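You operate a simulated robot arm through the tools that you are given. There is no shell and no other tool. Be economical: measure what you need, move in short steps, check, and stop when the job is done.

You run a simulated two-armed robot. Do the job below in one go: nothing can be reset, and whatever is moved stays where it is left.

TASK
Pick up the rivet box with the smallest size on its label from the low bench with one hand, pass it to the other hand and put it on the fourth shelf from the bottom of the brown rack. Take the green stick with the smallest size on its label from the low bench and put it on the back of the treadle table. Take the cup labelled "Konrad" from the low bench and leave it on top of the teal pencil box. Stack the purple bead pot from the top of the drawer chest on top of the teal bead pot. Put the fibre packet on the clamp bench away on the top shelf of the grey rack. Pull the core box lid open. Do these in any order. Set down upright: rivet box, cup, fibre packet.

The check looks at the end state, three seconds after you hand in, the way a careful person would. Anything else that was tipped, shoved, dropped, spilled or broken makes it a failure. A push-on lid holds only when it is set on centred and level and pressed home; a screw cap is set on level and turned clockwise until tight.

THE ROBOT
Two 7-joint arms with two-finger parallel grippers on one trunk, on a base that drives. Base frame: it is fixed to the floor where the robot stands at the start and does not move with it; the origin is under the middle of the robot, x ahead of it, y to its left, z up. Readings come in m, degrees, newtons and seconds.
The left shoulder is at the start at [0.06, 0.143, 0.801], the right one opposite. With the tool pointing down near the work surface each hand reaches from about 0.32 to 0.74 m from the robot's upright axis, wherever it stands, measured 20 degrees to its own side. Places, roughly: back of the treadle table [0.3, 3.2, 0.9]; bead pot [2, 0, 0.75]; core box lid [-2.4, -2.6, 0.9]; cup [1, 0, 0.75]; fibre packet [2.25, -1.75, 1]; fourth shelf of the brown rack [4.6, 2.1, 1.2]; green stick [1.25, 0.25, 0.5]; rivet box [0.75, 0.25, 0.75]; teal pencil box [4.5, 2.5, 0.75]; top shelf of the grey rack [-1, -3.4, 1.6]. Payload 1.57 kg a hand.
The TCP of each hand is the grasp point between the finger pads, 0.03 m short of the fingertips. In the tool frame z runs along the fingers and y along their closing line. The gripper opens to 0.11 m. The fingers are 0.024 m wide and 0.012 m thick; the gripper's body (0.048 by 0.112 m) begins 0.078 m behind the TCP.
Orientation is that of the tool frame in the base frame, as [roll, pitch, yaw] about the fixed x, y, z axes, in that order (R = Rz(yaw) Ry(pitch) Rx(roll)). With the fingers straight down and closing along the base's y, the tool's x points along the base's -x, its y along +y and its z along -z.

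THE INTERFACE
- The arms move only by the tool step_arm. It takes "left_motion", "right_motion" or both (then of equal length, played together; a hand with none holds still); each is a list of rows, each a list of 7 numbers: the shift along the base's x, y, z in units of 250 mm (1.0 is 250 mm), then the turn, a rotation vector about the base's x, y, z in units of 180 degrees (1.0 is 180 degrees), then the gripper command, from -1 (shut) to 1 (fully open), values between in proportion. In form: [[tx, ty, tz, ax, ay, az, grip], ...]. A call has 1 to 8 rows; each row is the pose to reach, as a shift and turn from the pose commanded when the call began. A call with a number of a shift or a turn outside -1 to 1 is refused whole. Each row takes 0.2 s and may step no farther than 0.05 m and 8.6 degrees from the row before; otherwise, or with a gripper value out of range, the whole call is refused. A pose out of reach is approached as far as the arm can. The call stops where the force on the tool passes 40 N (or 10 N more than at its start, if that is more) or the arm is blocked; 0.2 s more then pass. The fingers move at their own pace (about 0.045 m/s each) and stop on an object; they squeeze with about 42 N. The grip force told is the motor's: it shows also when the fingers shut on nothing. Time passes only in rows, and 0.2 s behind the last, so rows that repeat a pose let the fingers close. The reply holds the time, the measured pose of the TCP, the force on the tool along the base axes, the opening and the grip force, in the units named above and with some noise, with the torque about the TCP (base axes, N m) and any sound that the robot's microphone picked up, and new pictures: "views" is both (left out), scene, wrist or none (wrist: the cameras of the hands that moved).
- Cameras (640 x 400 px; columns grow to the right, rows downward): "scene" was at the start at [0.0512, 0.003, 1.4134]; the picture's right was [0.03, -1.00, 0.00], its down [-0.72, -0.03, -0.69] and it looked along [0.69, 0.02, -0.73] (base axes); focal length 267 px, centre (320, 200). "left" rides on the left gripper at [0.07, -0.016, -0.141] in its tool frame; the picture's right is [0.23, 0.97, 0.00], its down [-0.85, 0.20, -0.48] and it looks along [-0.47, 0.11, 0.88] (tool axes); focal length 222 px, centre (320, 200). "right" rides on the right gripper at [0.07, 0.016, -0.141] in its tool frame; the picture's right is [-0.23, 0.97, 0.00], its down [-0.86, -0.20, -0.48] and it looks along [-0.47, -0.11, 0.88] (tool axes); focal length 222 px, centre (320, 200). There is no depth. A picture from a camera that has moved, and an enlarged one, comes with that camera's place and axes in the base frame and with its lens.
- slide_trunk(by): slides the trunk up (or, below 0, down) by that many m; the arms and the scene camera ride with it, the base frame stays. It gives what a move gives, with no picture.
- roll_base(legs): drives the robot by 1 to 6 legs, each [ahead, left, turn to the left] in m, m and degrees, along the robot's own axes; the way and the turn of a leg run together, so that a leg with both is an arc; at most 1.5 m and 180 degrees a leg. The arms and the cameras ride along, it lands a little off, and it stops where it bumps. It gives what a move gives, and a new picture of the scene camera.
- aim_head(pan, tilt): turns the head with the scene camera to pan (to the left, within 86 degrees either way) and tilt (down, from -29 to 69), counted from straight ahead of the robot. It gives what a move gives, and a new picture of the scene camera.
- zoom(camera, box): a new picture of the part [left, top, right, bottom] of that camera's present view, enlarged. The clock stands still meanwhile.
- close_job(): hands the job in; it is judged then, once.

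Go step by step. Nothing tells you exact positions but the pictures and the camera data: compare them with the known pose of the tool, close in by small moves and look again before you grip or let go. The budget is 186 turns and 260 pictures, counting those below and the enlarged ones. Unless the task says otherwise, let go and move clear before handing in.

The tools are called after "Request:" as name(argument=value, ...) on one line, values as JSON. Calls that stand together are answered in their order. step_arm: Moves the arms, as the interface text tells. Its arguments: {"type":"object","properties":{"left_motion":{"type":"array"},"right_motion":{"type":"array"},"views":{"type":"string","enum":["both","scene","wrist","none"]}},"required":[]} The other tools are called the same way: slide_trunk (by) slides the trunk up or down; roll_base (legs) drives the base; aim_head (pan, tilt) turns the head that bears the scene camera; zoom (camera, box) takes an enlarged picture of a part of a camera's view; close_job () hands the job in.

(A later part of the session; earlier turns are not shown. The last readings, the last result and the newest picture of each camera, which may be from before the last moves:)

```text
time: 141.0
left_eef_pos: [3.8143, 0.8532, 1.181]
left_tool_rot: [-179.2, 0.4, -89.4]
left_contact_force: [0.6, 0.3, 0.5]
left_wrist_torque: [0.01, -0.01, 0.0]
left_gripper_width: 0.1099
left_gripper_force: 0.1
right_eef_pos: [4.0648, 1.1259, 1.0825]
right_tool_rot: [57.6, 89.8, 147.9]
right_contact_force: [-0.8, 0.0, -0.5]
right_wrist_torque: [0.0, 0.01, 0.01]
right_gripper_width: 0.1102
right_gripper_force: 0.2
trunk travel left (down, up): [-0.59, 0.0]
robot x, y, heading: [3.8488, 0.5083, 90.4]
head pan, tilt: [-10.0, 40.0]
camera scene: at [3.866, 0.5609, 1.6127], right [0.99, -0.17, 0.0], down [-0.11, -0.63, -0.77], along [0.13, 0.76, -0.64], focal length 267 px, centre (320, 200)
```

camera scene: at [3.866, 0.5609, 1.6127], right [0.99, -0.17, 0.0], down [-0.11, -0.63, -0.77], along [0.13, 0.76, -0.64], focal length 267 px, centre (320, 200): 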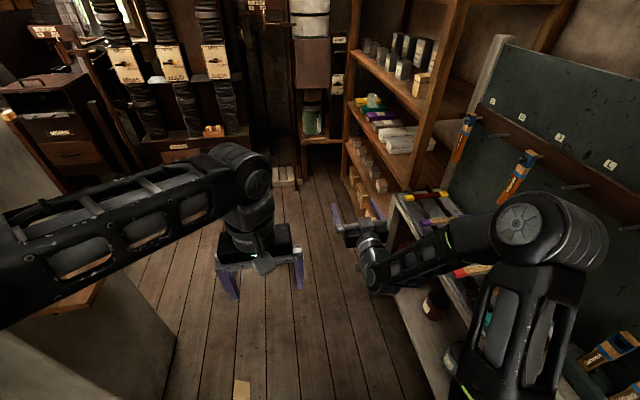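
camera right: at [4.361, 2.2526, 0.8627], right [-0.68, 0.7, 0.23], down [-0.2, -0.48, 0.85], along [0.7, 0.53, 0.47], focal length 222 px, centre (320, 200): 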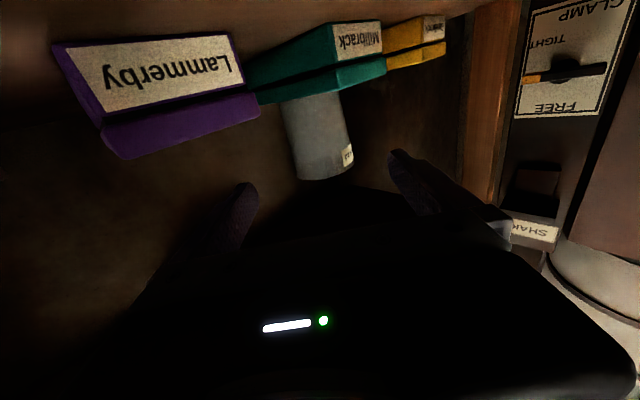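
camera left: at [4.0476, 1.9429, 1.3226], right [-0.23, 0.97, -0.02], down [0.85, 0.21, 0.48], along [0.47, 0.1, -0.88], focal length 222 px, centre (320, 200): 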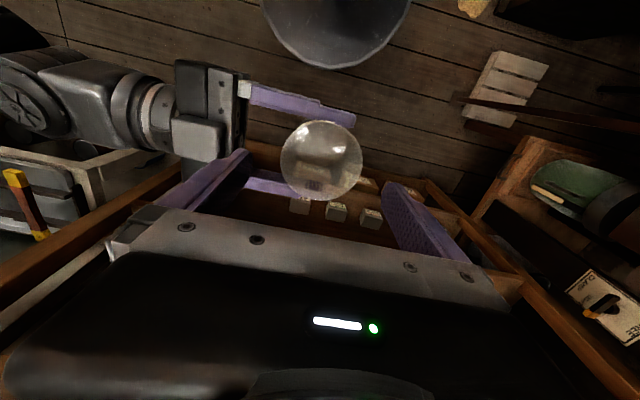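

I back out to the aisle and strafe west to the drawer chest.

Request:
roll_base(legs=[[-1.08, 0, 0], [0, 0.9, 0], [0, 0.8, 0]])

Request:
aim_head(pan=0, tilt=46)

```text
time: 154.9
left_eef_pos: [2.1022, -0.1987, 1.1793]
left_tool_rot: [-179.2, 0.5, -90.9]
left_contact_force: [-0.1, 0.0, 0.2]
left_wrist_torque: [-0.03, -0.01, -0.01]
left_gripper_width: 0.1101
left_gripper_force: 0.1
right_eef_pos: [2.3592, 0.0702, 1.0839]
right_tool_rot: [57.8, 89.8, 146.7]
right_contact_force: [-0.7, 0.0, 0.4]
right_wrist_torque: [0.01, 0.02, 0.04]
right_gripper_width: 0.1101
right_gripper_force: 0.0
trunk travel left (down, up): [-0.59, 0.0]
robot x, y, heading: [2.1322, -0.5417, 89.2]
head pan, tilt: [-10.0, 40.0]
camera scene: at [2.1472, -0.491, 1.6127], right [0.98, -0.19, 0.0], down [-0.12, -0.63, -0.77], along [0.14, 0.75, -0.64], focal length 267 px, centre (320, 200)
```

scene: 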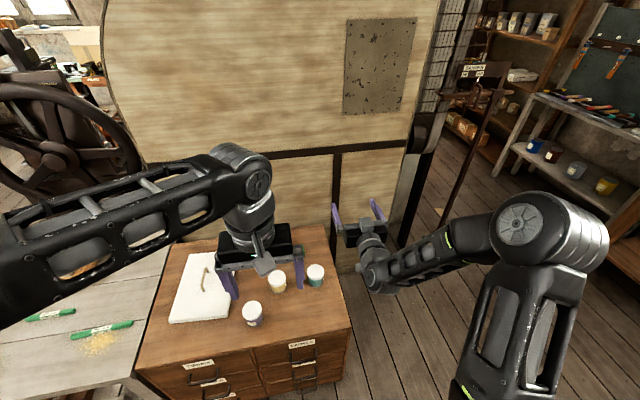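

```text
time: 155.6
left_eef_pos: [2.1022, -0.1972, 1.1801]
left_tool_rot: [-179.2, 0.5, -90.8]
left_contact_force: [0.3, 0.1, -0.3]
left_wrist_torque: [-0.01, 0.01, 0.01]
left_gripper_width: 0.1101
left_gripper_force: 0.0
right_eef_pos: [2.3595, 0.0694, 1.0823]
right_tool_rot: [59.7, 89.9, 148.8]
right_contact_force: [-0.1, 0.2, -0.4]
right_wrist_torque: [0.01, -0.02, 0.01]
right_gripper_width: 0.11
right_gripper_force: 0.1
trunk travel left (down, up): [-0.59, 0.0]
robot x, y, heading: [2.1326, -0.5457, 89.2]
head pan, tilt: [0.0, 46.0]
camera scene: at [2.1331, -0.494, 1.6041], right [1.0, -0.02, 0.0], down [-0.01, -0.72, -0.69], along [0.01, 0.69, -0.72], focal length 267 px, centre (320, 200)
```

scene: 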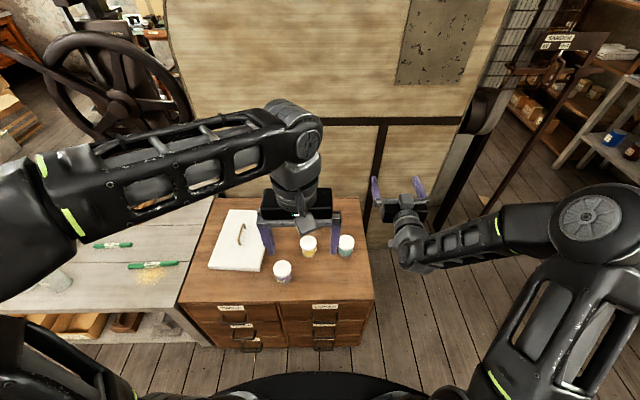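

I measure the pots from two heights: zoom now, lower the trunk 0.15 m, zoom again.

Request:
zoom(camera="scene", box=[256, 220, 368, 290])

Request:
slide_trunk(by=-0.2)

Request:
zoom(camera="scene", box=[240, 220, 400, 320])

```text
5.71 times, centred on (312, 255) of scene
camera zoom: at [2.1331, -0.494, 1.6041], right [1.0, -0.02, 0.0], down [-0.01, -0.72, -0.69], along [0.01, 0.69, -0.72], focal length 1523 px, centre (366, -114)
```

zoom: 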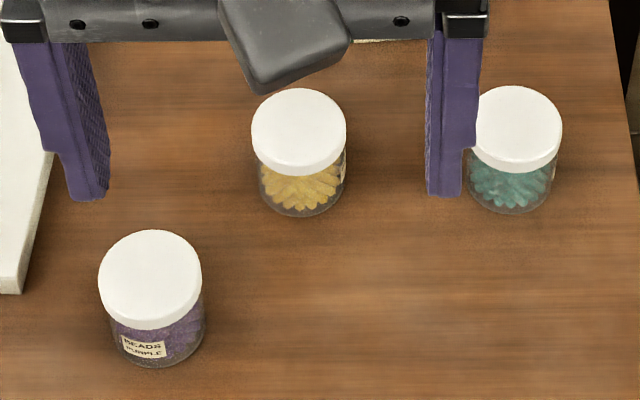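

```text
time: 157.8
left_eef_pos: [2.1024, -0.1983, 0.9803]
left_tool_rot: [-179.2, 0.4, -90.8]
left_contact_force: [0.1, 0.5, -0.5]
left_wrist_torque: [0.01, -0.01, 0.01]
left_gripper_width: 0.1101
left_gripper_force: 0.1
right_eef_pos: [2.3592, 0.0704, 0.8813]
right_tool_rot: [59.4, 89.9, 148.4]
right_contact_force: [0.3, 0.1, -1.6]
right_wrist_torque: [0.01, 0.03, -0.02]
right_gripper_width: 0.1097
right_gripper_force: 0.1
trunk travel left (down, up): [-0.39, 0.2]
robot x, y, heading: [2.1311, -0.5473, 89.0]
head pan, tilt: [0.0, 46.0]
```

```text
4.00 times, centred on (320, 270) of scene
camera zoom: at [2.133, -0.4941, 1.4041], right [1.0, -0.02, 0.0], down [-0.01, -0.72, -0.69], along [0.01, 0.69, -0.72], focal length 1066 px, centre (320, -80)
```

zoom: 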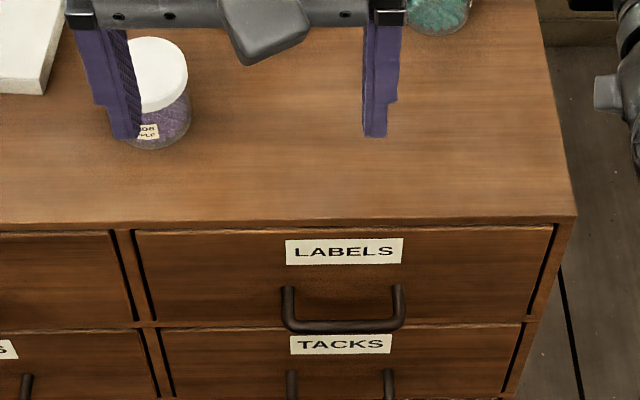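

Chest top ≈0.61; purple pot at (1.994, 0.033) with lid top ≈0.672, yellow at (2.093, 0.152), teal at (2.253, 0.151). I bring the left hand above the purple pot.

Request:
step_arm(left_motion=[[-0.06, 0.13, 0, 0, 0, 0, 0.73], [-0.12, 0.26, 0, 0, 0, 0, 0.73], [-0.18, 0.39, -0.1, 0, 0, 0, 0.73], [-0.24, 0.54, -0.2, 0, 0, 0, 0.73], [-0.32, 0.68, -0.3, 0, 0, 0, 0.73], [-0.4, 0.8, -0.42, 0, 0, 0, 0.73], [-0.432, 0.92, -0.56, 0, 0, 0, 0.73], [-0.432, 0.924, -0.7, 0, 0, 0, 0.73]])

```text
time: 159.6
left_eef_pos: [1.9916, 0.0331, 0.8022]
left_tool_rot: [-179.3, 0.4, -90.7]
left_contact_force: [0.3, 0.5, -0.7]
left_wrist_torque: [-0.02, 0.01, 0.05]
left_gripper_width: 0.0952
left_gripper_force: 0.1
right_eef_pos: [2.3596, 0.0694, 0.8818]
right_tool_rot: [65.6, 89.8, 154.7]
right_contact_force: [0.0, 0.4, -0.4]
right_wrist_torque: [0.0, 0.02, 0.0]
right_gripper_width: 0.1102
right_gripper_force: 0.2
trunk travel left (down, up): [-0.39, 0.2]
robot x, y, heading: [2.1287, -0.5459, 89.0]
head pan, tilt: [0.0, 46.0]
camera scene: at [2.133, -0.4937, 1.4041], right [1.0, -0.02, 0.0], down [-0.01, -0.72, -0.69], along [0.01, 0.69, -0.72], focal length 267 px, centre (320, 200)
camera left: at [2.006, -0.0376, 0.9437], right [-0.98, -0.21, -0.02], down [-0.19, 0.85, 0.48], along [-0.09, 0.48, -0.88], focal length 222 px, centre (320, 200)
```

scene: 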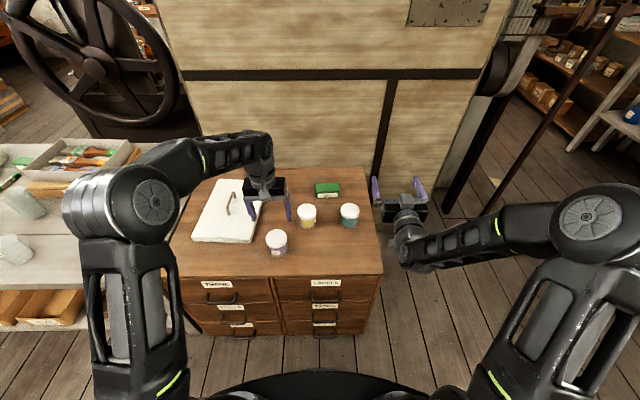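
left: 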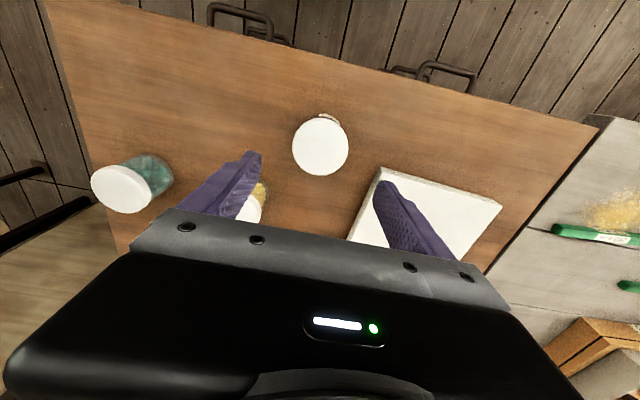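

Centred over the lid. I descend to z≈0.648 and grip.

Request:
step_arm(left_motion=[[0.008, 0.01, -0.18, 0, 0, 0, 0.73], [0.008, 0.01, -0.36, 0, 0, 0, 0.73], [0.008, 0.01, -0.52, 0, 0, 0, 0.73], [0.008, 0.01, -0.61, 0, 0, 0, 0.73], [0.008, 0.01, -0.61, 0, 0, 0, -1], [0.008, 0.01, -0.61, 0, 0, 0, -1], [0.008, 0.01, -0.61, 0, 0, 0, -1], [0.008, 0.01, -0.61, 0, 0, 0, -1]], views="wrist")

```text
time: 161.3
left_eef_pos: [1.996, 0.0343, 0.6502]
left_tool_rot: [-179.2, 0.4, -90.8]
left_contact_force: [0.1, 0.4, 0.7]
left_wrist_torque: [-0.02, 0.0, 0.0]
left_gripper_width: 0.0684
left_gripper_force: 35.5
right_eef_pos: [2.3594, 0.0699, 0.8824]
right_tool_rot: [62.3, 89.8, 151.3]
right_contact_force: [0.5, 0.1, 0.0]
right_wrist_torque: [0.0, 0.01, 0.02]
right_gripper_width: 0.1102
right_gripper_force: 0.0
trunk travel left (down, up): [-0.39, 0.2]
robot x, y, heading: [2.1318, -0.5458, 89.0]
head pan, tilt: [0.0, 46.0]
camera left: at [2.0094, -0.0364, 0.7918], right [-0.98, -0.21, -0.02], down [-0.19, 0.85, 0.48], along [-0.09, 0.48, -0.88], focal length 222 px, centre (320, 200)
```

left: 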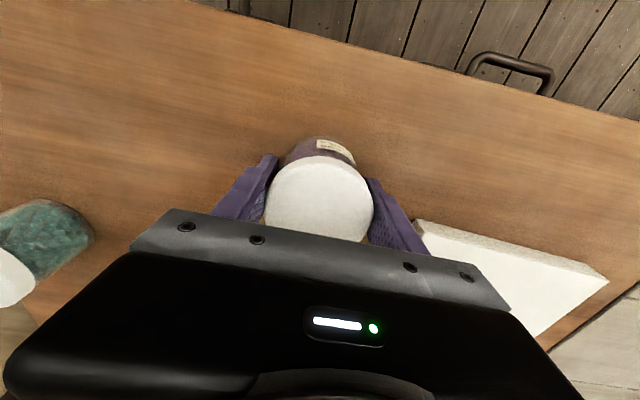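

Gripped (0.068). I lift it slowly and look.

Request:
step_arm(left_motion=[[0, 0, 0.04, 0, 0, 0, -1], [0, 0, 0.12, 0, 0, 0, -1], [0, 0, 0.24, 0, 0, 0, -1], [0, 0, 0.36, 0, 0, 0, -1], [0, 0, 0.5, 0, 0, 0, -1]], views="scene")

Request:
zoom(camera="scene", box=[220, 150, 380, 250])

```text
time: 162.6
left_eef_pos: [1.9959, 0.0338, 0.777]
left_tool_rot: [-179.2, 0.5, -90.8]
left_contact_force: [0.4, -0.5, -0.7]
left_wrist_torque: [0.02, 0.02, -0.01]
left_gripper_width: 0.0679
left_gripper_force: 42.3
right_eef_pos: [2.3589, 0.0699, 0.8832]
right_tool_rot: [60.4, 89.8, 149.4]
right_contact_force: [0.2, -0.3, 0.1]
right_wrist_torque: [0.01, -0.02, -0.02]
right_gripper_width: 0.1098
right_gripper_force: 0.1
trunk travel left (down, up): [-0.39, 0.2]
robot x, y, heading: [2.1291, -0.5459, 89.1]
head pan, tilt: [0.0, 46.0]
camera scene: at [2.1331, -0.494, 1.404], right [1.0, -0.02, 0.0], down [-0.01, -0.72, -0.69], along [0.01, 0.69, -0.72], focal length 267 px, centre (320, 200)
```

scene: 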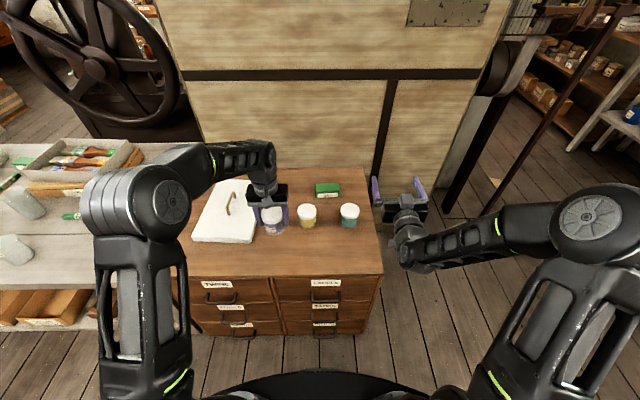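

```text
4.00 times, centred on (300, 200) of scene
camera zoom: at [2.1331, -0.494, 1.404], right [1.0, -0.02, 0.0], down [-0.01, -0.72, -0.69], along [0.01, 0.69, -0.72], focal length 1066 px, centre (400, 200)
```

zoom: 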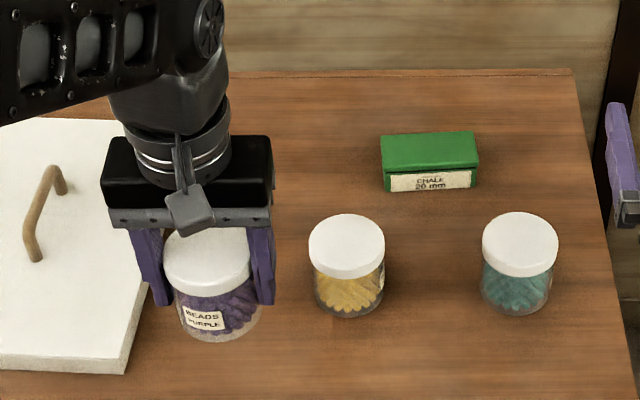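

The pot lifted whole. Teal centre confirmed (2.2525, 0.150). I shift the base 0.15 m right for easier reach.

Request:
roll_base(legs=[[0.04, -0.15, 0]])

Request:
zoom(camera="scene", box=[220, 160, 380, 260])

```text
time: 163.9
left_eef_pos: [2.1495, 0.0719, 0.7769]
left_tool_rot: [-179.2, 0.5, -90.9]
left_contact_force: [0.4, -0.5, -1.2]
left_wrist_torque: [-0.02, 0.01, -0.02]
left_gripper_width: 0.0681
left_gripper_force: 42.3
right_eef_pos: [2.515, 0.1064, 0.882]
right_tool_rot: [71.5, 89.7, 160.2]
right_contact_force: [-0.3, -0.1, 0.0]
right_wrist_torque: [-0.02, 0.04, 0.02]
right_gripper_width: 0.1101
right_gripper_force: 0.1
trunk travel left (down, up): [-0.39, 0.2]
robot x, y, heading: [2.2808, -0.506, 89.0]
head pan, tilt: [0.0, 46.0]
camera scene: at [2.2863, -0.4561, 1.404], right [1.0, -0.02, 0.0], down [-0.01, -0.72, -0.69], along [0.01, 0.69, -0.72], focal length 267 px, centre (320, 200)
```

scene: 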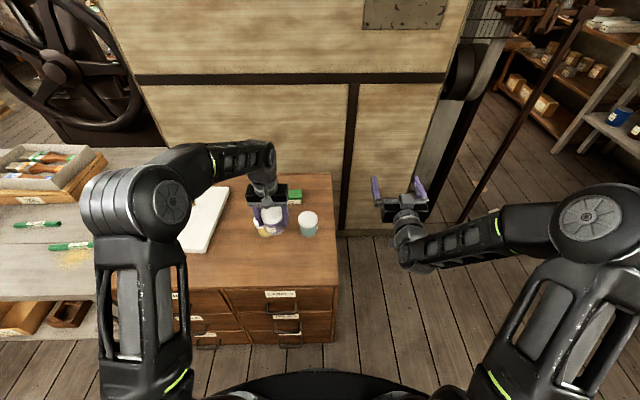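

```text
4.00 times, centred on (300, 210) of scene
camera zoom: at [2.2863, -0.4561, 1.404], right [1.0, -0.02, 0.0], down [-0.01, -0.72, -0.69], along [0.01, 0.69, -0.72], focal length 1066 px, centre (400, 160)
```

zoom: 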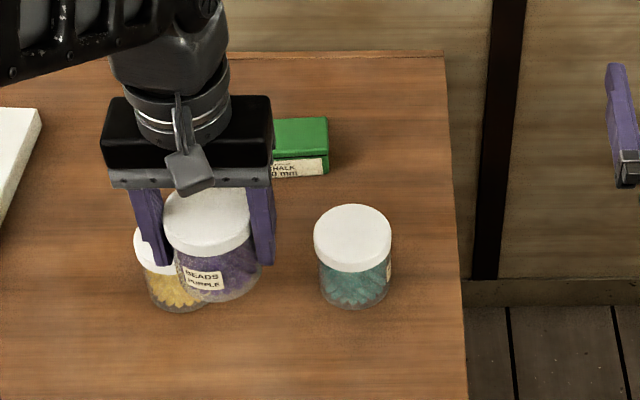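

I move over the teal pot and lower to just above it.

Request:
step_arm(left_motion=[[0.14, 0.1, 0, 0, 0, 0, -1], [0.28, 0.21, 0, 0, 0, 0, -1], [0.418, 0.312, 0, 0, 0, 0, -1], [0.418, 0.312, -0.08, 0, 0, 0, -1], [0.418, 0.312, -0.14, 0, 0, 0, -1], [0.418, 0.312, -0.14, 0, 0, 0, -1]])

Request:
zoom(camera="scene", box=[250, 180, 362, 250])

```text
time: 165.3
left_eef_pos: [2.2536, 0.1518, 0.7429]
left_tool_rot: [-179.2, 0.5, -90.9]
left_contact_force: [0.4, 0.1, -1.9]
left_wrist_torque: [0.01, -0.04, -0.04]
left_gripper_width: 0.068
left_gripper_force: 42.1
right_eef_pos: [2.5125, 0.1056, 0.8823]
right_tool_rot: [66.2, 89.9, 154.9]
right_contact_force: [-0.6, 0.2, 0.7]
right_wrist_torque: [0.01, 0.01, -0.01]
right_gripper_width: 0.11
right_gripper_force: 0.0
trunk travel left (down, up): [-0.39, 0.2]
robot x, y, heading: [2.2844, -0.5067, 89.2]
head pan, tilt: [0.0, 46.0]
camera scene: at [2.2856, -0.4562, 1.404], right [1.0, -0.02, 0.0], down [-0.01, -0.72, -0.69], along [0.01, 0.69, -0.72], focal length 267 px, centre (320, 200)
camera left: at [2.2673, 0.0797, 0.8838], right [-0.98, -0.21, -0.02], down [-0.19, 0.85, 0.48], along [-0.09, 0.47, -0.88], focal length 222 px, centre (320, 200)
```

scene: 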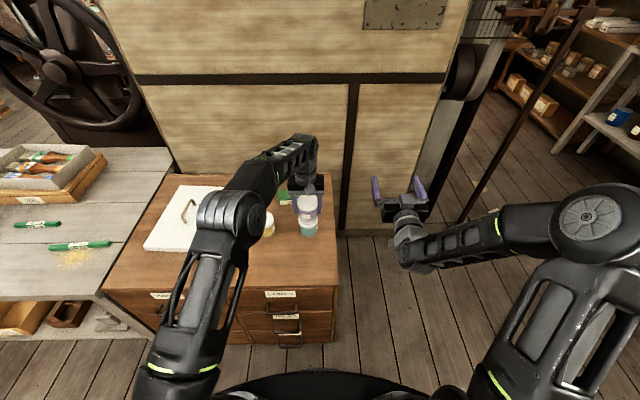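
left: 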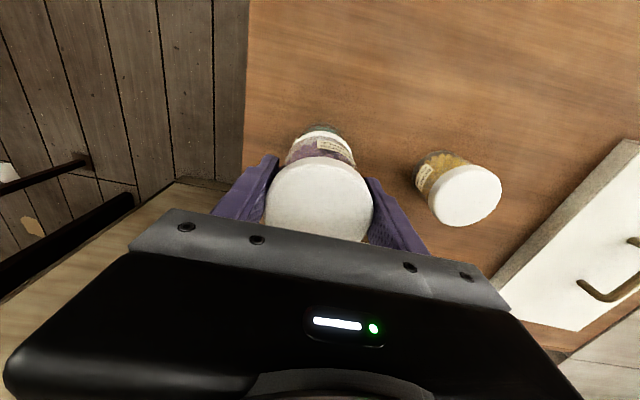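

```text
5.71 times, centred on (306, 215) of scene
camera zoom: at [2.2856, -0.4562, 1.404], right [1.0, -0.02, 0.0], down [-0.01, -0.72, -0.69], along [0.01, 0.69, -0.72], focal length 1523 px, centre (400, 114)
```

zoom: 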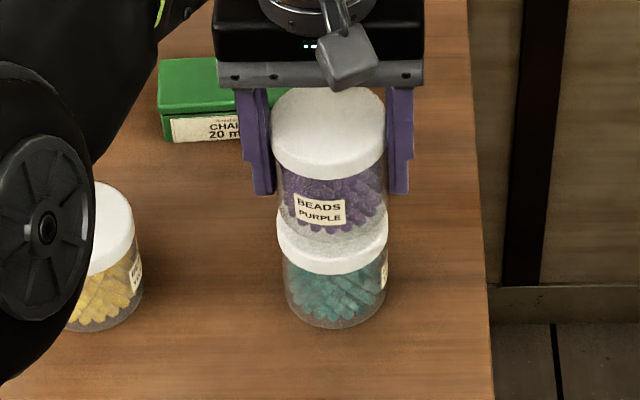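

Aligned in x and y. I lower in small steps to contact.

Request:
step_arm(left_motion=[[0, -0.002, -0.04, 0, 0, 0, -1], [0, -0.002, -0.08, 0, 0, 0, -1], [0, -0.002, -0.1, 0, 0, 0, -1], [0, -0.002, -0.112, 0, 0, 0, -1], [0, -0.002, -0.112, 0, 0, 0, -1]], views="wrist")

Request:
zoom(camera="scene", box=[270, 185, 350, 245])

```text
time: 166.6
left_eef_pos: [2.2551, 0.1501, 0.7198]
left_tool_rot: [-179.1, 1.0, -90.9]
left_contact_force: [0.2, 2.8, 34.7]
left_wrist_torque: [0.49, 1.02, -0.03]
left_gripper_width: 0.0681
left_gripper_force: 41.9
right_eef_pos: [2.514, 0.1045, 0.8852]
right_tool_rot: [37.4, 89.7, 126.0]
right_contact_force: [0.0, 0.4, -0.5]
right_wrist_torque: [0.0, 0.01, -0.01]
right_gripper_width: 0.1102
right_gripper_force: 0.2
trunk travel left (down, up): [-0.39, 0.2]
robot x, y, heading: [2.2833, -0.5081, 88.9]
head pan, tilt: [0.0, 46.0]
camera left: at [2.2677, 0.0778, 0.8596], right [-0.98, -0.21, -0.02], down [-0.19, 0.85, 0.49], along [-0.09, 0.48, -0.87], focal length 222 px, centre (320, 200)
```

left: 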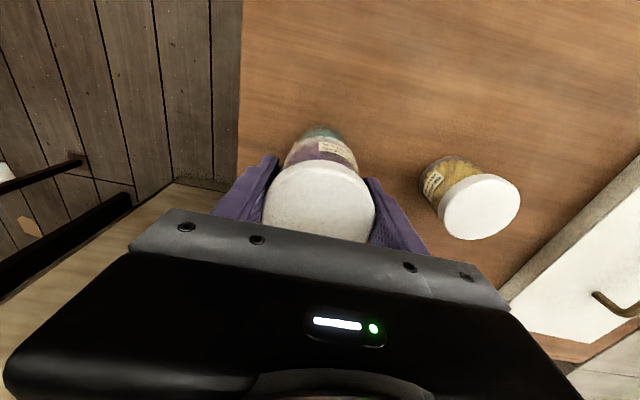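

```text
6.67 times, centred on (310, 215) of scene
camera zoom: at [2.2858, -0.4596, 1.4043], right [1.0, -0.02, 0.0], down [-0.01, -0.72, -0.7], along [0.01, 0.7, -0.72], focal length 1777 px, centre (387, 100)
```

zoom: 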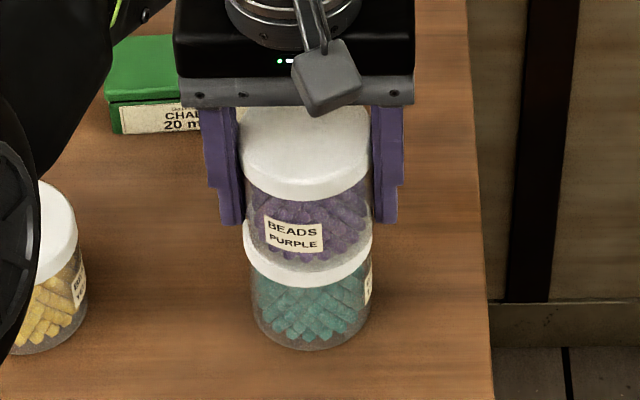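

Contact reached, pots aligned. I relieve the pressure and open, then rise.

Request:
step_arm(left_motion=[[0, 0, 0.014, 0, 0, 0, -1], [0, 0, 0.014, 0, 0, 0, 0.3], [0, 0, 0.014, 0, 0, 0, 0.8], [0, 0, 0.014, 0, 0, 0, 0.8], [0, 0, 0.1, 0, 0, 0, 0.8], [0, 0, 0.26, 0, 0, 0, 0.8], [0, 0, 0.42, 0, 0, 0, 0.8], [0, 0, 0.6, 0, 0, 0, 0.8]])

Request:
zoom(camera="scene", box=[260, 180, 356, 250])

```text
time: 168.3
left_eef_pos: [2.2536, 0.1514, 0.8206]
left_tool_rot: [-179.2, 0.4, -90.9]
left_contact_force: [0.3, -0.4, 0.1]
left_wrist_torque: [-0.01, -0.04, 0.02]
left_gripper_width: 0.099
left_gripper_force: 0.1
left hand out of reach, approached as far as the arm can: row 8
right_eef_pos: [2.5137, 0.1061, 0.8824]
right_tool_rot: [63.3, 89.8, 152.0]
right_contact_force: [0.9, -0.7, -0.1]
right_wrist_torque: [-0.02, 0.01, 0.0]
right_gripper_width: 0.11
right_gripper_force: 0.1
trunk travel left (down, up): [-0.39, 0.2]
robot x, y, heading: [2.2867, -0.5074, 89.0]
head pan, tilt: [0.0, 46.0]
camera scene: at [2.2856, -0.4564, 1.404], right [1.0, -0.02, 0.0], down [-0.01, -0.72, -0.69], along [0.01, 0.69, -0.72], focal length 267 px, centre (320, 200)
camera left: at [2.2671, 0.0786, 0.9615], right [-0.98, -0.21, -0.02], down [-0.19, 0.85, 0.48], along [-0.09, 0.48, -0.88], focal length 222 px, centre (320, 200)
```

scene: 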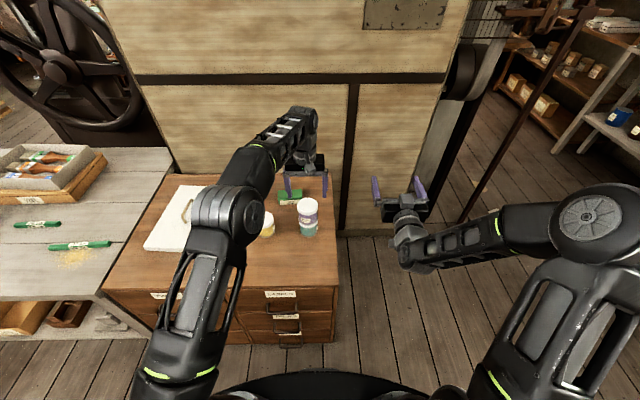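
left: 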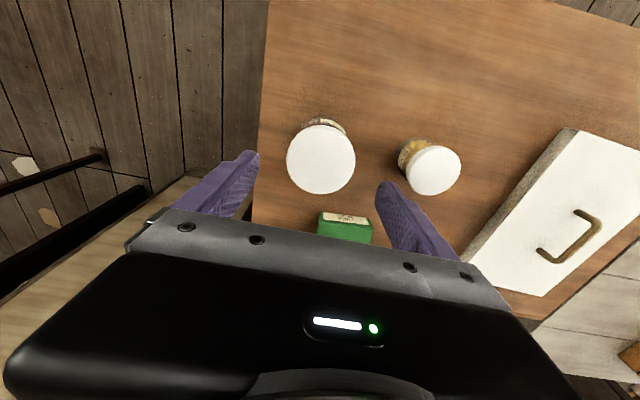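

```text
5.71 times, centred on (308, 215) of scene
camera zoom: at [2.2856, -0.4564, 1.404], right [1.0, -0.02, 0.0], down [-0.01, -0.72, -0.69], along [0.01, 0.69, -0.72], focal length 1523 px, centre (389, 114)
```

zoom: 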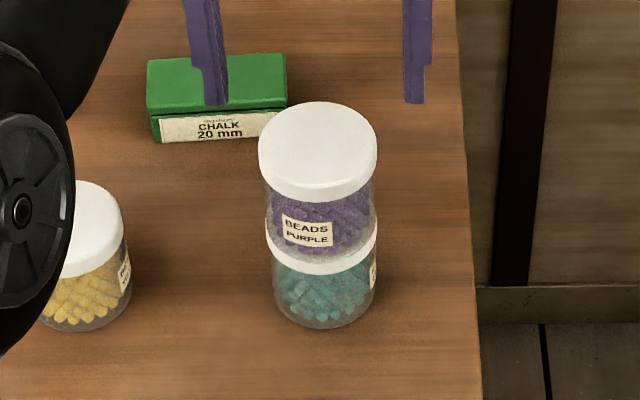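

Purple sits squarely on teal. I retract the left hand, raise the trunk and turn toward the clamp bench.

Request:
step_arm(left_motion=[[0, 0, 0.05, 0, 0, 0, 0.8], [0, -0.16, 0.08, 0, 0, 0, 0.8], [0, -0.34, 0.1, 0, 0, 0, 0.8], [0, -0.52, 0.12, 0, 0, 0, 0.8], [0, -0.7, 0.2, 0, 0, 0, 0.8], [0, -0.86, 0.3, 0, 0, 0, 0.8], [0, -1.0, 0.4, 0, 0, 0, 0.8]], views="none")

Request:
slide_trunk(by=0.2)

Request:
roll_base(legs=[[0, 0, 90]])

Request:
aim_head(pan=80, tilt=35)

```text
time: 169.9
left_eef_pos: [2.2534, -0.0989, 0.9168]
left_tool_rot: [-179.3, 0.4, -91.0]
left_contact_force: [-0.2, -0.5, 0.1]
left_wrist_torque: [0.03, 0.01, 0.0]
left_gripper_width: 0.0991
left_gripper_force: 0.1
left hand out of reach, approached as far as the arm can: row 1
right_eef_pos: [2.5146, 0.1056, 0.8838]
right_tool_rot: [55.6, 89.9, 144.4]
right_contact_force: [-1.0, 0.5, -0.2]
right_wrist_torque: [-0.02, -0.02, -0.01]
right_gripper_width: 0.1099
right_gripper_force: 0.0
trunk travel left (down, up): [-0.39, 0.2]
robot x, y, heading: [2.282, -0.5053, 89.1]
head pan, tilt: [0.0, 46.0]
```

```text
time: 172.1
left_eef_pos: [2.2538, -0.0994, 1.1172]
left_tool_rot: [-179.2, 0.5, -90.9]
left_contact_force: [0.3, -0.2, -0.2]
left_wrist_torque: [0.0, 0.0, 0.02]
left_gripper_width: 0.0989
left_gripper_force: 0.1
right_eef_pos: [2.5128, 0.1068, 1.0821]
right_tool_rot: [64.4, 89.8, 153.2]
right_contact_force: [0.7, -0.5, -0.4]
right_wrist_torque: [0.02, -0.01, -0.02]
right_gripper_width: 0.11
right_gripper_force: 0.0
trunk travel left (down, up): [-0.59, 0.0]
robot x, y, heading: [2.286, -0.5055, 89.1]
head pan, tilt: [0.0, 46.0]
```

```text
time: 176.3
left_eef_pos: [1.875, -0.5328, 1.1179]
left_tool_rot: [-179.3, 0.4, -1.3]
left_contact_force: [-0.7, 0.0, 0.2]
left_wrist_torque: [-0.03, -0.02, -0.01]
left_gripper_width: 0.099
left_gripper_force: 0.0
right_eef_pos: [1.6717, -0.2719, 1.0832]
right_tool_rot: [62.1, 89.9, -119.6]
right_contact_force: [0.5, -0.1, 0.7]
right_wrist_torque: [0.01, -0.04, -0.01]
right_gripper_width: 0.1098
right_gripper_force: 0.1
trunk travel left (down, up): [-0.59, 0.0]
robot x, y, heading: [2.2848, -0.5051, 178.5]
head pan, tilt: [0.0, 46.0]
camera scene: at [2.234, -0.5059, 1.604], right [0.03, 1.0, 0.0], down [0.72, -0.02, -0.69], along [-0.69, 0.02, -0.72], focal length 267 px, centre (320, 200)
```

scene: 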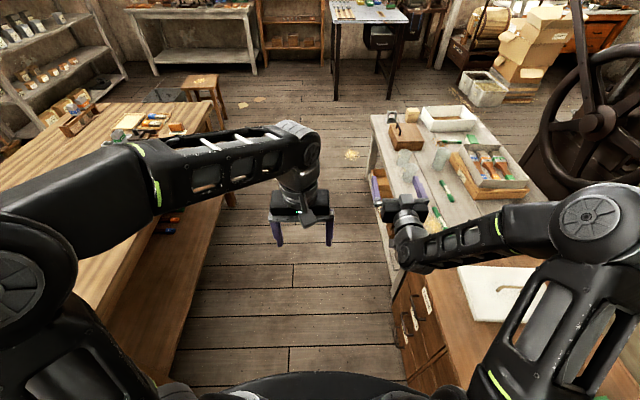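

```text
time: 177.8
left_eef_pos: [1.8747, -0.5331, 1.1165]
left_tool_rot: [-179.2, 0.5, -1.5]
left_contact_force: [0.6, 0.7, 0.1]
left_wrist_torque: [0.02, 0.05, 0.01]
left_gripper_width: 0.0988
left_gripper_force: 0.1
right_eef_pos: [1.6725, -0.2722, 1.0831]
right_tool_rot: [62.3, 89.9, -119.4]
right_contact_force: [0.7, 1.0, -0.6]
right_wrist_torque: [0.01, -0.01, -0.03]
right_gripper_width: 0.1099
right_gripper_force: 0.0
trunk travel left (down, up): [-0.59, 0.0]
robot x, y, heading: [2.284, -0.5081, 178.3]
head pan, tilt: [80.0, 35.0]
camera scene: at [2.2969, -0.5941, 1.6203], right [-0.98, 0.2, 0.0], down [0.11, 0.56, -0.82], along [-0.16, -0.8, -0.57], focal length 267 px, centre (320, 200)
```

scene: 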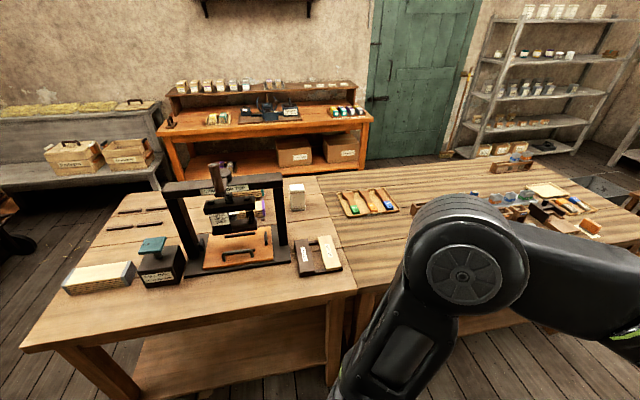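

I see the clamp bench with the press. Zooming to find the fibre packet.

Request:
zoom(camera="scene", box=[180, 150, 340, 250])

Request:
zoom(camera="scene", box=[440, 0, 640, 170])

```text
4.00 times, centred on (260, 200) of scene
camera zoom: at [2.2969, -0.5941, 1.6203], right [-0.98, 0.2, 0.0], down [0.11, 0.56, -0.82], along [-0.16, -0.8, -0.57], focal length 1066 px, centre (560, 200)
```

zoom: 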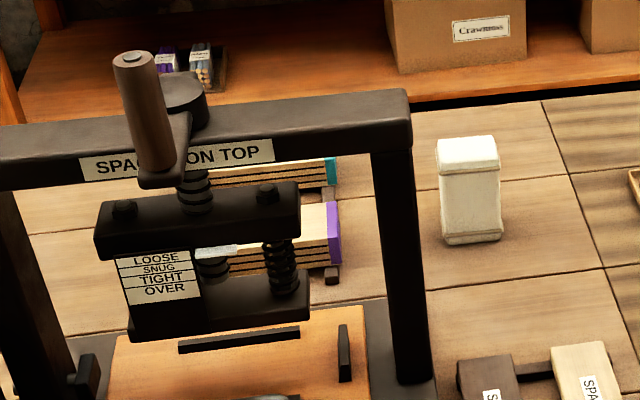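

```text
2.35 times, centred on (540, 85) of scene
camera zoom: at [2.2969, -0.5941, 1.6203], right [-0.98, 0.2, 0.0], down [0.11, 0.56, -0.82], along [-0.16, -0.8, -0.57], focal length 627 px, centre (-198, 471)
```

zoom: 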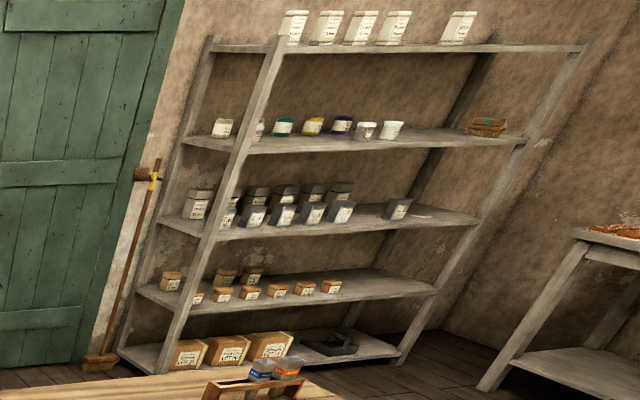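

The white packet at about (2.2, -1.65) near the bench's south side is the fibre packet; similar ones stand on the grey rack's top shelf. I'll go round the bench's east end to its south side.

Request:
roll_base(legs=[[-1.33, 0, 0], [0, 0, 91.5], [1.3, 0, 0], [0.7, 0, 0]])

```text
time: 197.8
left_eef_pos: [3.5847, -2.9439, 1.1189]
left_tool_rot: [-179.2, 0.5, 89.8]
left_contact_force: [-0.5, 1.0, 0.2]
left_wrist_torque: [0.02, -0.02, -0.01]
left_gripper_width: 0.0993
left_gripper_force: 0.1
right_eef_pos: [3.3292, -3.1507, 1.0821]
right_tool_rot: [70.3, 89.8, -20.2]
right_contact_force: [-0.1, -0.3, -0.6]
right_wrist_torque: [-0.03, 0.02, 0.0]
right_gripper_width: 0.1101
right_gripper_force: 0.1
trunk travel left (down, up): [-0.59, 0.0]
robot x, y, heading: [3.5534, -2.5305, -90.4]
head pan, tilt: [80.0, 35.0]
camera scene: at [3.6399, -2.5207, 1.6203], right [-0.18, -0.98, 0.0], down [-0.56, 0.1, -0.82], along [0.81, -0.15, -0.57], focal length 267 px, centre (320, 200)
```

scene: 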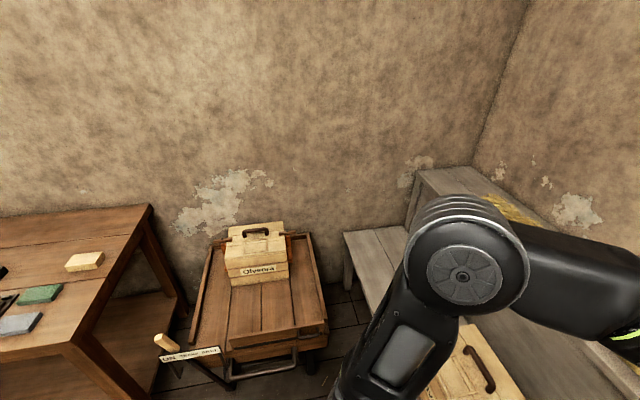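

I turn to face north and strafe west behind the clamp bench.

Request:
roll_base(legs=[[0, 0, -90], [0, 0, -89.6], [0, 1.2, 0]])

Request:
aim_head(pan=5, tilt=40)

```text
time: 211.5
left_eef_pos: [2.3272, -2.1196, 1.1162]
left_tool_rot: [-179.2, 0.4, -89.8]
left_contact_force: [0.2, 0.9, -0.2]
left_wrist_torque: [-0.01, 0.0, 0.02]
left_gripper_width: 0.099
left_gripper_force: 0.1
right_eef_pos: [2.5814, -1.9092, 1.0827]
right_tool_rot: [59.3, 89.7, 149.3]
right_contact_force: [-0.3, -0.6, 0.3]
right_wrist_torque: [-0.02, 0.01, 0.0]
right_gripper_width: 0.1102
right_gripper_force: 0.1
trunk travel left (down, up): [-0.59, 0.0]
robot x, y, heading: [2.3618, -2.5306, 89.8]
head pan, tilt: [80.0, 35.0]
camera scene: at [2.2784, -2.5428, 1.6202], right [0.17, 0.99, 0.0], down [0.57, -0.1, -0.82], along [-0.81, 0.14, -0.57], focal length 267 px, centre (320, 200)
```

scene: 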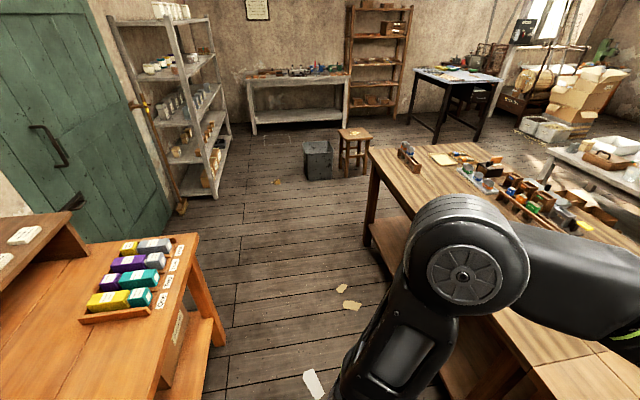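

```text
time: 212.9
left_eef_pos: [2.328, -2.12, 1.1177]
left_tool_rot: [-179.2, 0.5, -89.8]
left_contact_force: [-0.5, -0.4, 0.4]
left_wrist_torque: [-0.03, -0.01, 0.0]
left_gripper_width: 0.0989
left_gripper_force: 0.0
right_eef_pos: [2.5819, -1.9097, 1.0828]
right_tool_rot: [61.4, 89.8, 151.4]
right_contact_force: [0.3, -0.1, -0.4]
right_wrist_torque: [0.03, -0.01, 0.08]
right_gripper_width: 0.1099
right_gripper_force: 0.0
trunk travel left (down, up): [-0.59, 0.0]
robot x, y, heading: [2.3647, -2.5261, 90.4]
head pan, tilt: [5.0, 40.0]
camera scene: at [2.3579, -2.4732, 1.6127], right [1.0, 0.09, 0.0], down [0.06, -0.64, -0.77], along [-0.07, 0.76, -0.64], focal length 267 px, centre (320, 200)
```

scene: 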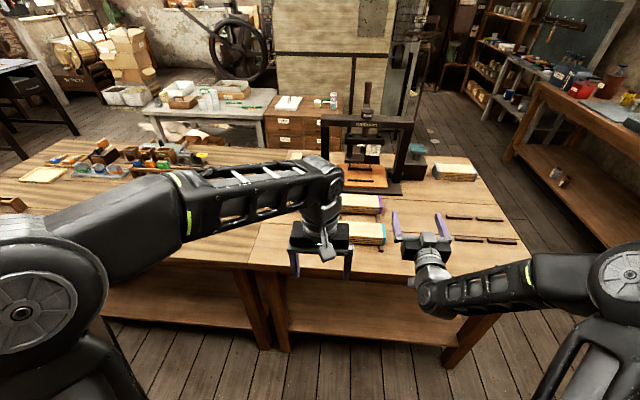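

I need the left arm out of the line of sight; I strafe 0.2 m left and look at the packet.

Request:
roll_base(legs=[[0, 0.22, 0]])

Request:
zoom(camera="scene", box=[270, 150, 430, 250])

```text
time: 214.6
left_eef_pos: [2.1108, -2.1202, 1.1167]
left_tool_rot: [-179.1, 0.5, -89.7]
left_contact_force: [-0.7, -0.2, 0.2]
left_wrist_torque: [-0.01, -0.03, -0.05]
left_gripper_width: 0.0989
left_gripper_force: 0.0
right_eef_pos: [2.3651, -1.9095, 1.0822]
right_tool_rot: [47.6, 89.9, 137.6]
right_contact_force: [0.5, 0.9, 0.2]
right_wrist_torque: [-0.03, -0.01, 0.0]
right_gripper_width: 0.1103
right_gripper_force: 0.2
trunk travel left (down, up): [-0.59, 0.0]
robot x, y, heading: [2.1491, -2.5301, 90.3]
head pan, tilt: [5.0, 40.0]
camera scene: at [2.1411, -2.4738, 1.6127], right [1.0, 0.09, 0.0], down [0.06, -0.64, -0.77], along [-0.07, 0.76, -0.64], focal length 267 px, centre (320, 200)
```

scene: 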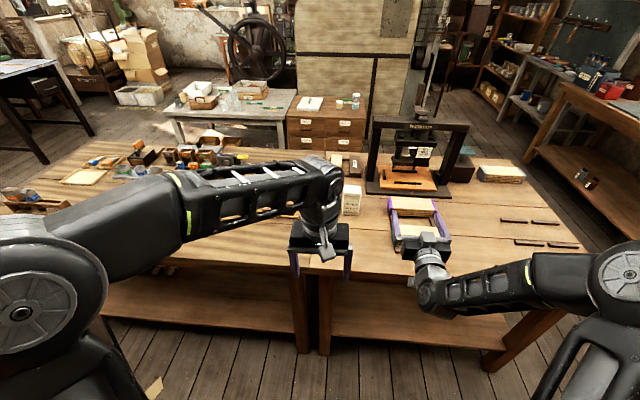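

```text
4.00 times, centred on (350, 200) of scene
camera zoom: at [2.1411, -2.4738, 1.6127], right [1.0, 0.09, 0.0], down [0.06, -0.64, -0.77], along [-0.07, 0.76, -0.64], focal length 1066 px, centre (200, 200)
```

zoom: 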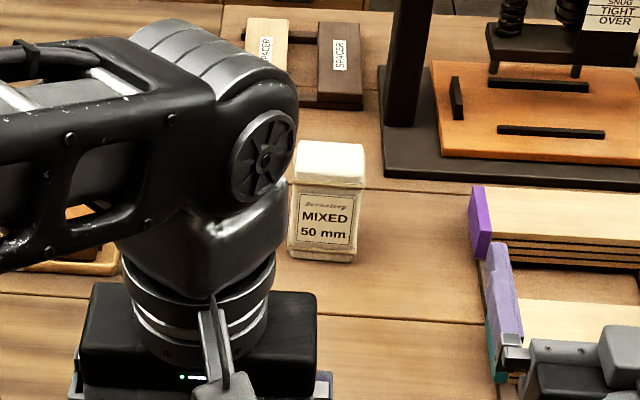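

Packet "MIXED 50 mm" at about (2.197, -1.633), bench ≈0.855, packet ≈0.067 wide × 0.10 tall. Before picking, I test whether the right hand can reach the top-shelf height pointing forward.

Request:
step_arm(right_motion=[[0, -0.02, 0.18, 0, 0, 0, 1], [0, -0.04, 0.36, 0, 0, 0, 1], [0, -0.06, 0.54, 0, 0, 0, 1], [0, -0.1, 0.72, 0, 0, 0, 1], [0, -0.15, 0.88, 0, 0, 0, 1], [0, -0.2, 1.0, 0, 0, 0, 1]], views="none")

Request:
step_arm(right_motion=[[0, -0.06, 0.18, 0, 0, 0, 1], [0, -0.12, 0.36, 0, 0, 0, 1], [0, -0.18, 0.54, 0, 0, 0, 1], [0, -0.25, 0.72, 0, 0, 0, 1], [0, -0.32, 0.88, 0, 0, 0, 1], [0, -0.4, 1.0, 0, 0, 0, 1], [0, -0.4, 1.0, 0, 0, 0, 1]], views="wrist")

```text
time: 216.0
left_eef_pos: [2.111, -2.1204, 1.1183]
left_tool_rot: [-179.2, 0.5, -89.8]
left_contact_force: [1.9, -0.7, 0.4]
left_wrist_torque: [0.02, 0.02, -0.04]
left_gripper_width: 0.099
left_gripper_force: 0.1
right_eef_pos: [2.3635, -1.9616, 1.3338]
right_tool_rot: [60.2, 89.8, 150.4]
right_contact_force: [0.2, -0.2, -0.4]
right_wrist_torque: [-0.01, 0.04, 0.01]
right_gripper_width: 0.11
right_gripper_force: 0.0
trunk travel left (down, up): [-0.59, 0.0]
robot x, y, heading: [2.15, -2.529, 90.2]
head pan, tilt: [5.0, 40.0]
```

```text
time: 217.6
left_eef_pos: [2.1109, -2.1204, 1.1176]
left_tool_rot: [-179.1, 0.5, -89.8]
left_contact_force: [-0.2, 0.6, -0.1]
left_wrist_torque: [-0.06, -0.01, 0.01]
left_gripper_width: 0.0989
left_gripper_force: 0.0
right_eef_pos: [2.3674, -2.0581, 1.5832]
right_tool_rot: [69.5, 89.8, 159.4]
right_contact_force: [-0.5, 0.8, 0.5]
right_wrist_torque: [0.03, 0.01, 0.03]
right_gripper_width: 0.1101
right_gripper_force: 0.1
trunk travel left (down, up): [-0.59, 0.0]
robot x, y, heading: [2.1506, -2.5293, 90.1]
head pan, tilt: [5.0, 40.0]
camera right: at [2.3501, -2.1996, 1.512], right [-0.97, 0.0, 0.23], down [0.2, -0.48, 0.85], along [0.11, 0.88, 0.47], focal length 222 px, centre (320, 200)
```

right: 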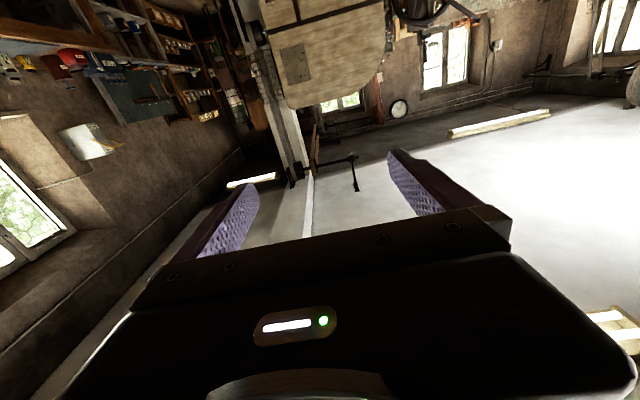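

It reaches 1.58 at 0.47 m ahead. One more test: 1.68 and a little forward.

Request:
step_arm(right_motion=[[0, 0, 0.15, 0, 0, 0, 1], [0, 0, 0.3, 0, 0, 0, 1], [0, 0, 0.4, 0, 0, 0, 1], [0, 0.15, 0.4, 0, 0, 0, 1], [0, 0.3, 0.4, 0, 0, 0, 1], [0, 0.4, 0.4, 0, 0, 0, 1]], views="none")

```text
time: 219.0
left_eef_pos: [2.1116, -2.1195, 1.1167]
left_tool_rot: [-179.3, 0.6, -89.7]
left_contact_force: [-0.1, 0.8, -0.7]
left_wrist_torque: [-0.02, -0.04, 0.01]
left_gripper_width: 0.0993
left_gripper_force: 0.2
right_eef_pos: [2.3646, -1.9594, 1.683]
right_tool_rot: [59.8, 89.8, 149.7]
right_contact_force: [-0.7, 0.5, -0.9]
right_wrist_torque: [0.04, 0.0, -0.01]
right_gripper_width: 0.1101
right_gripper_force: 0.0
trunk travel left (down, up): [-0.59, 0.0]
robot x, y, heading: [2.1498, -2.5289, 90.1]
head pan, tilt: [5.0, 40.0]
```

Reach is fine (1.68 at 0.57 m ahead). I bring the right hand down and turn it to point left, ready for the hand-over.

Request:
step_arm(right_motion=[[0.05, -0.05, -0.17, 0, 0, 0, 1], [0.1, -0.1, -0.34, 0, 0, 0, 1], [0.15, -0.15, -0.5, 0, 0, 0, 1], [0.2, -0.2, -0.67, 0, 0, 0, 1], [0.2, -0.2, -0.84, 0, 0, 0, 1], [0.2, -0.2, -1.0, 0, 0, 0, 1]], views="none")

Request:
step_arm(right_motion=[[0.02, 0, -0.17, 0, 0, 0, 1], [0.04, 0, -0.34, 0, 0, 0, 1], [0.04, 0, -0.5, 0, 0, 0.047, 1], [0.04, 0, -0.67, 0, 0, 0.094, 1], [0.04, -0.03, -0.84, 0, 0, 0.141, 1], [0.04, -0.06, -1.0, 0, 0, 0.188, 1], [0.04, -0.09, -1.0, 0, 0, 0.235, 1], [0.04, -0.12, -1.0, 0, 0, 0.282, 1]], views="none")

Request:
step_arm(right_motion=[[0, -0.03, -0.1, 0, 0, 0.047, 1], [0, -0.06, -0.2, 0, 0, 0.094, 1], [0, -0.06, -0.3, 0, 0, 0.141, 1], [0, -0.06, -0.34, 0, 0, 0.188, 1], [0, -0.06, -0.34, 0, 0, 0.218, 1]], views="wrist")

```text
time: 220.4
left_eef_pos: [2.1113, -2.1208, 1.1165]
left_tool_rot: [-179.3, 0.5, -89.7]
left_contact_force: [0.2, 0.7, 0.7]
left_wrist_torque: [0.01, -0.03, 0.0]
left_gripper_width: 0.0989
left_gripper_force: 0.1
right_eef_pos: [2.4161, -2.0111, 1.435]
right_tool_rot: [43.4, 89.7, 133.6]
right_contact_force: [0.2, 0.1, 1.0]
right_wrist_torque: [0.01, -0.03, 0.01]
right_gripper_width: 0.1099
right_gripper_force: 0.0
trunk travel left (down, up): [-0.59, 0.0]
robot x, y, heading: [2.1491, -2.5289, 90.1]
head pan, tilt: [5.0, 40.0]
```

```text
time: 222.2
left_eef_pos: [2.1108, -2.1204, 1.1168]
left_tool_rot: [-179.2, 0.6, -89.7]
left_contact_force: [-0.8, 0.2, -0.2]
left_wrist_torque: [-0.05, 0.01, 0.01]
left_gripper_width: 0.0988
left_gripper_force: 0.0
right_eef_pos: [2.4248, -2.0382, 1.1784]
right_tool_rot: [105.6, 89.4, -115.6]
right_contact_force: [1.0, -0.4, 0.0]
right_wrist_torque: [0.01, 0.03, 0.04]
right_gripper_width: 0.1096
right_gripper_force: 0.0
right hand out of reach, approached as far as the arm can: row 8
trunk travel left (down, up): [-0.59, 0.0]
robot x, y, heading: [2.151, -2.5273, 90.1]
head pan, tilt: [5.0, 40.0]
```

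```text
time: 223.4
left_eef_pos: [2.1102, -2.1194, 1.1177]
left_tool_rot: [-179.1, 0.4, -89.8]
left_contact_force: [-0.5, 0.2, -0.2]
left_wrist_torque: [0.0, 0.0, -0.02]
left_gripper_width: 0.0988
left_gripper_force: 0.0
right_eef_pos: [2.3808, -2.0613, 1.0966]
right_tool_rot: [113.5, 89.8, -67.3]
right_contact_force: [-0.3, 0.2, 0.6]
right_wrist_torque: [0.0, -0.01, 0.03]
right_gripper_width: 0.1101
right_gripper_force: 0.1
right hand out of reach, approached as far as the arm can: row 1, 4, 5
trunk travel left (down, up): [-0.59, 0.0]
robot x, y, heading: [2.1467, -2.5261, 90.3]
head pan, tilt: [5.0, 40.0]
camera right: at [2.5224, -2.0789, 1.0271], right [-0.01, -0.97, 0.23], down [0.48, 0.2, 0.86], along [-0.88, 0.12, 0.46], focal length 222 px, centre (320, 200)
```

right: 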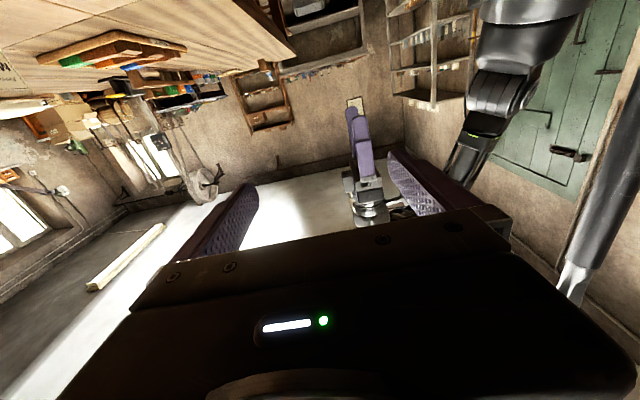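

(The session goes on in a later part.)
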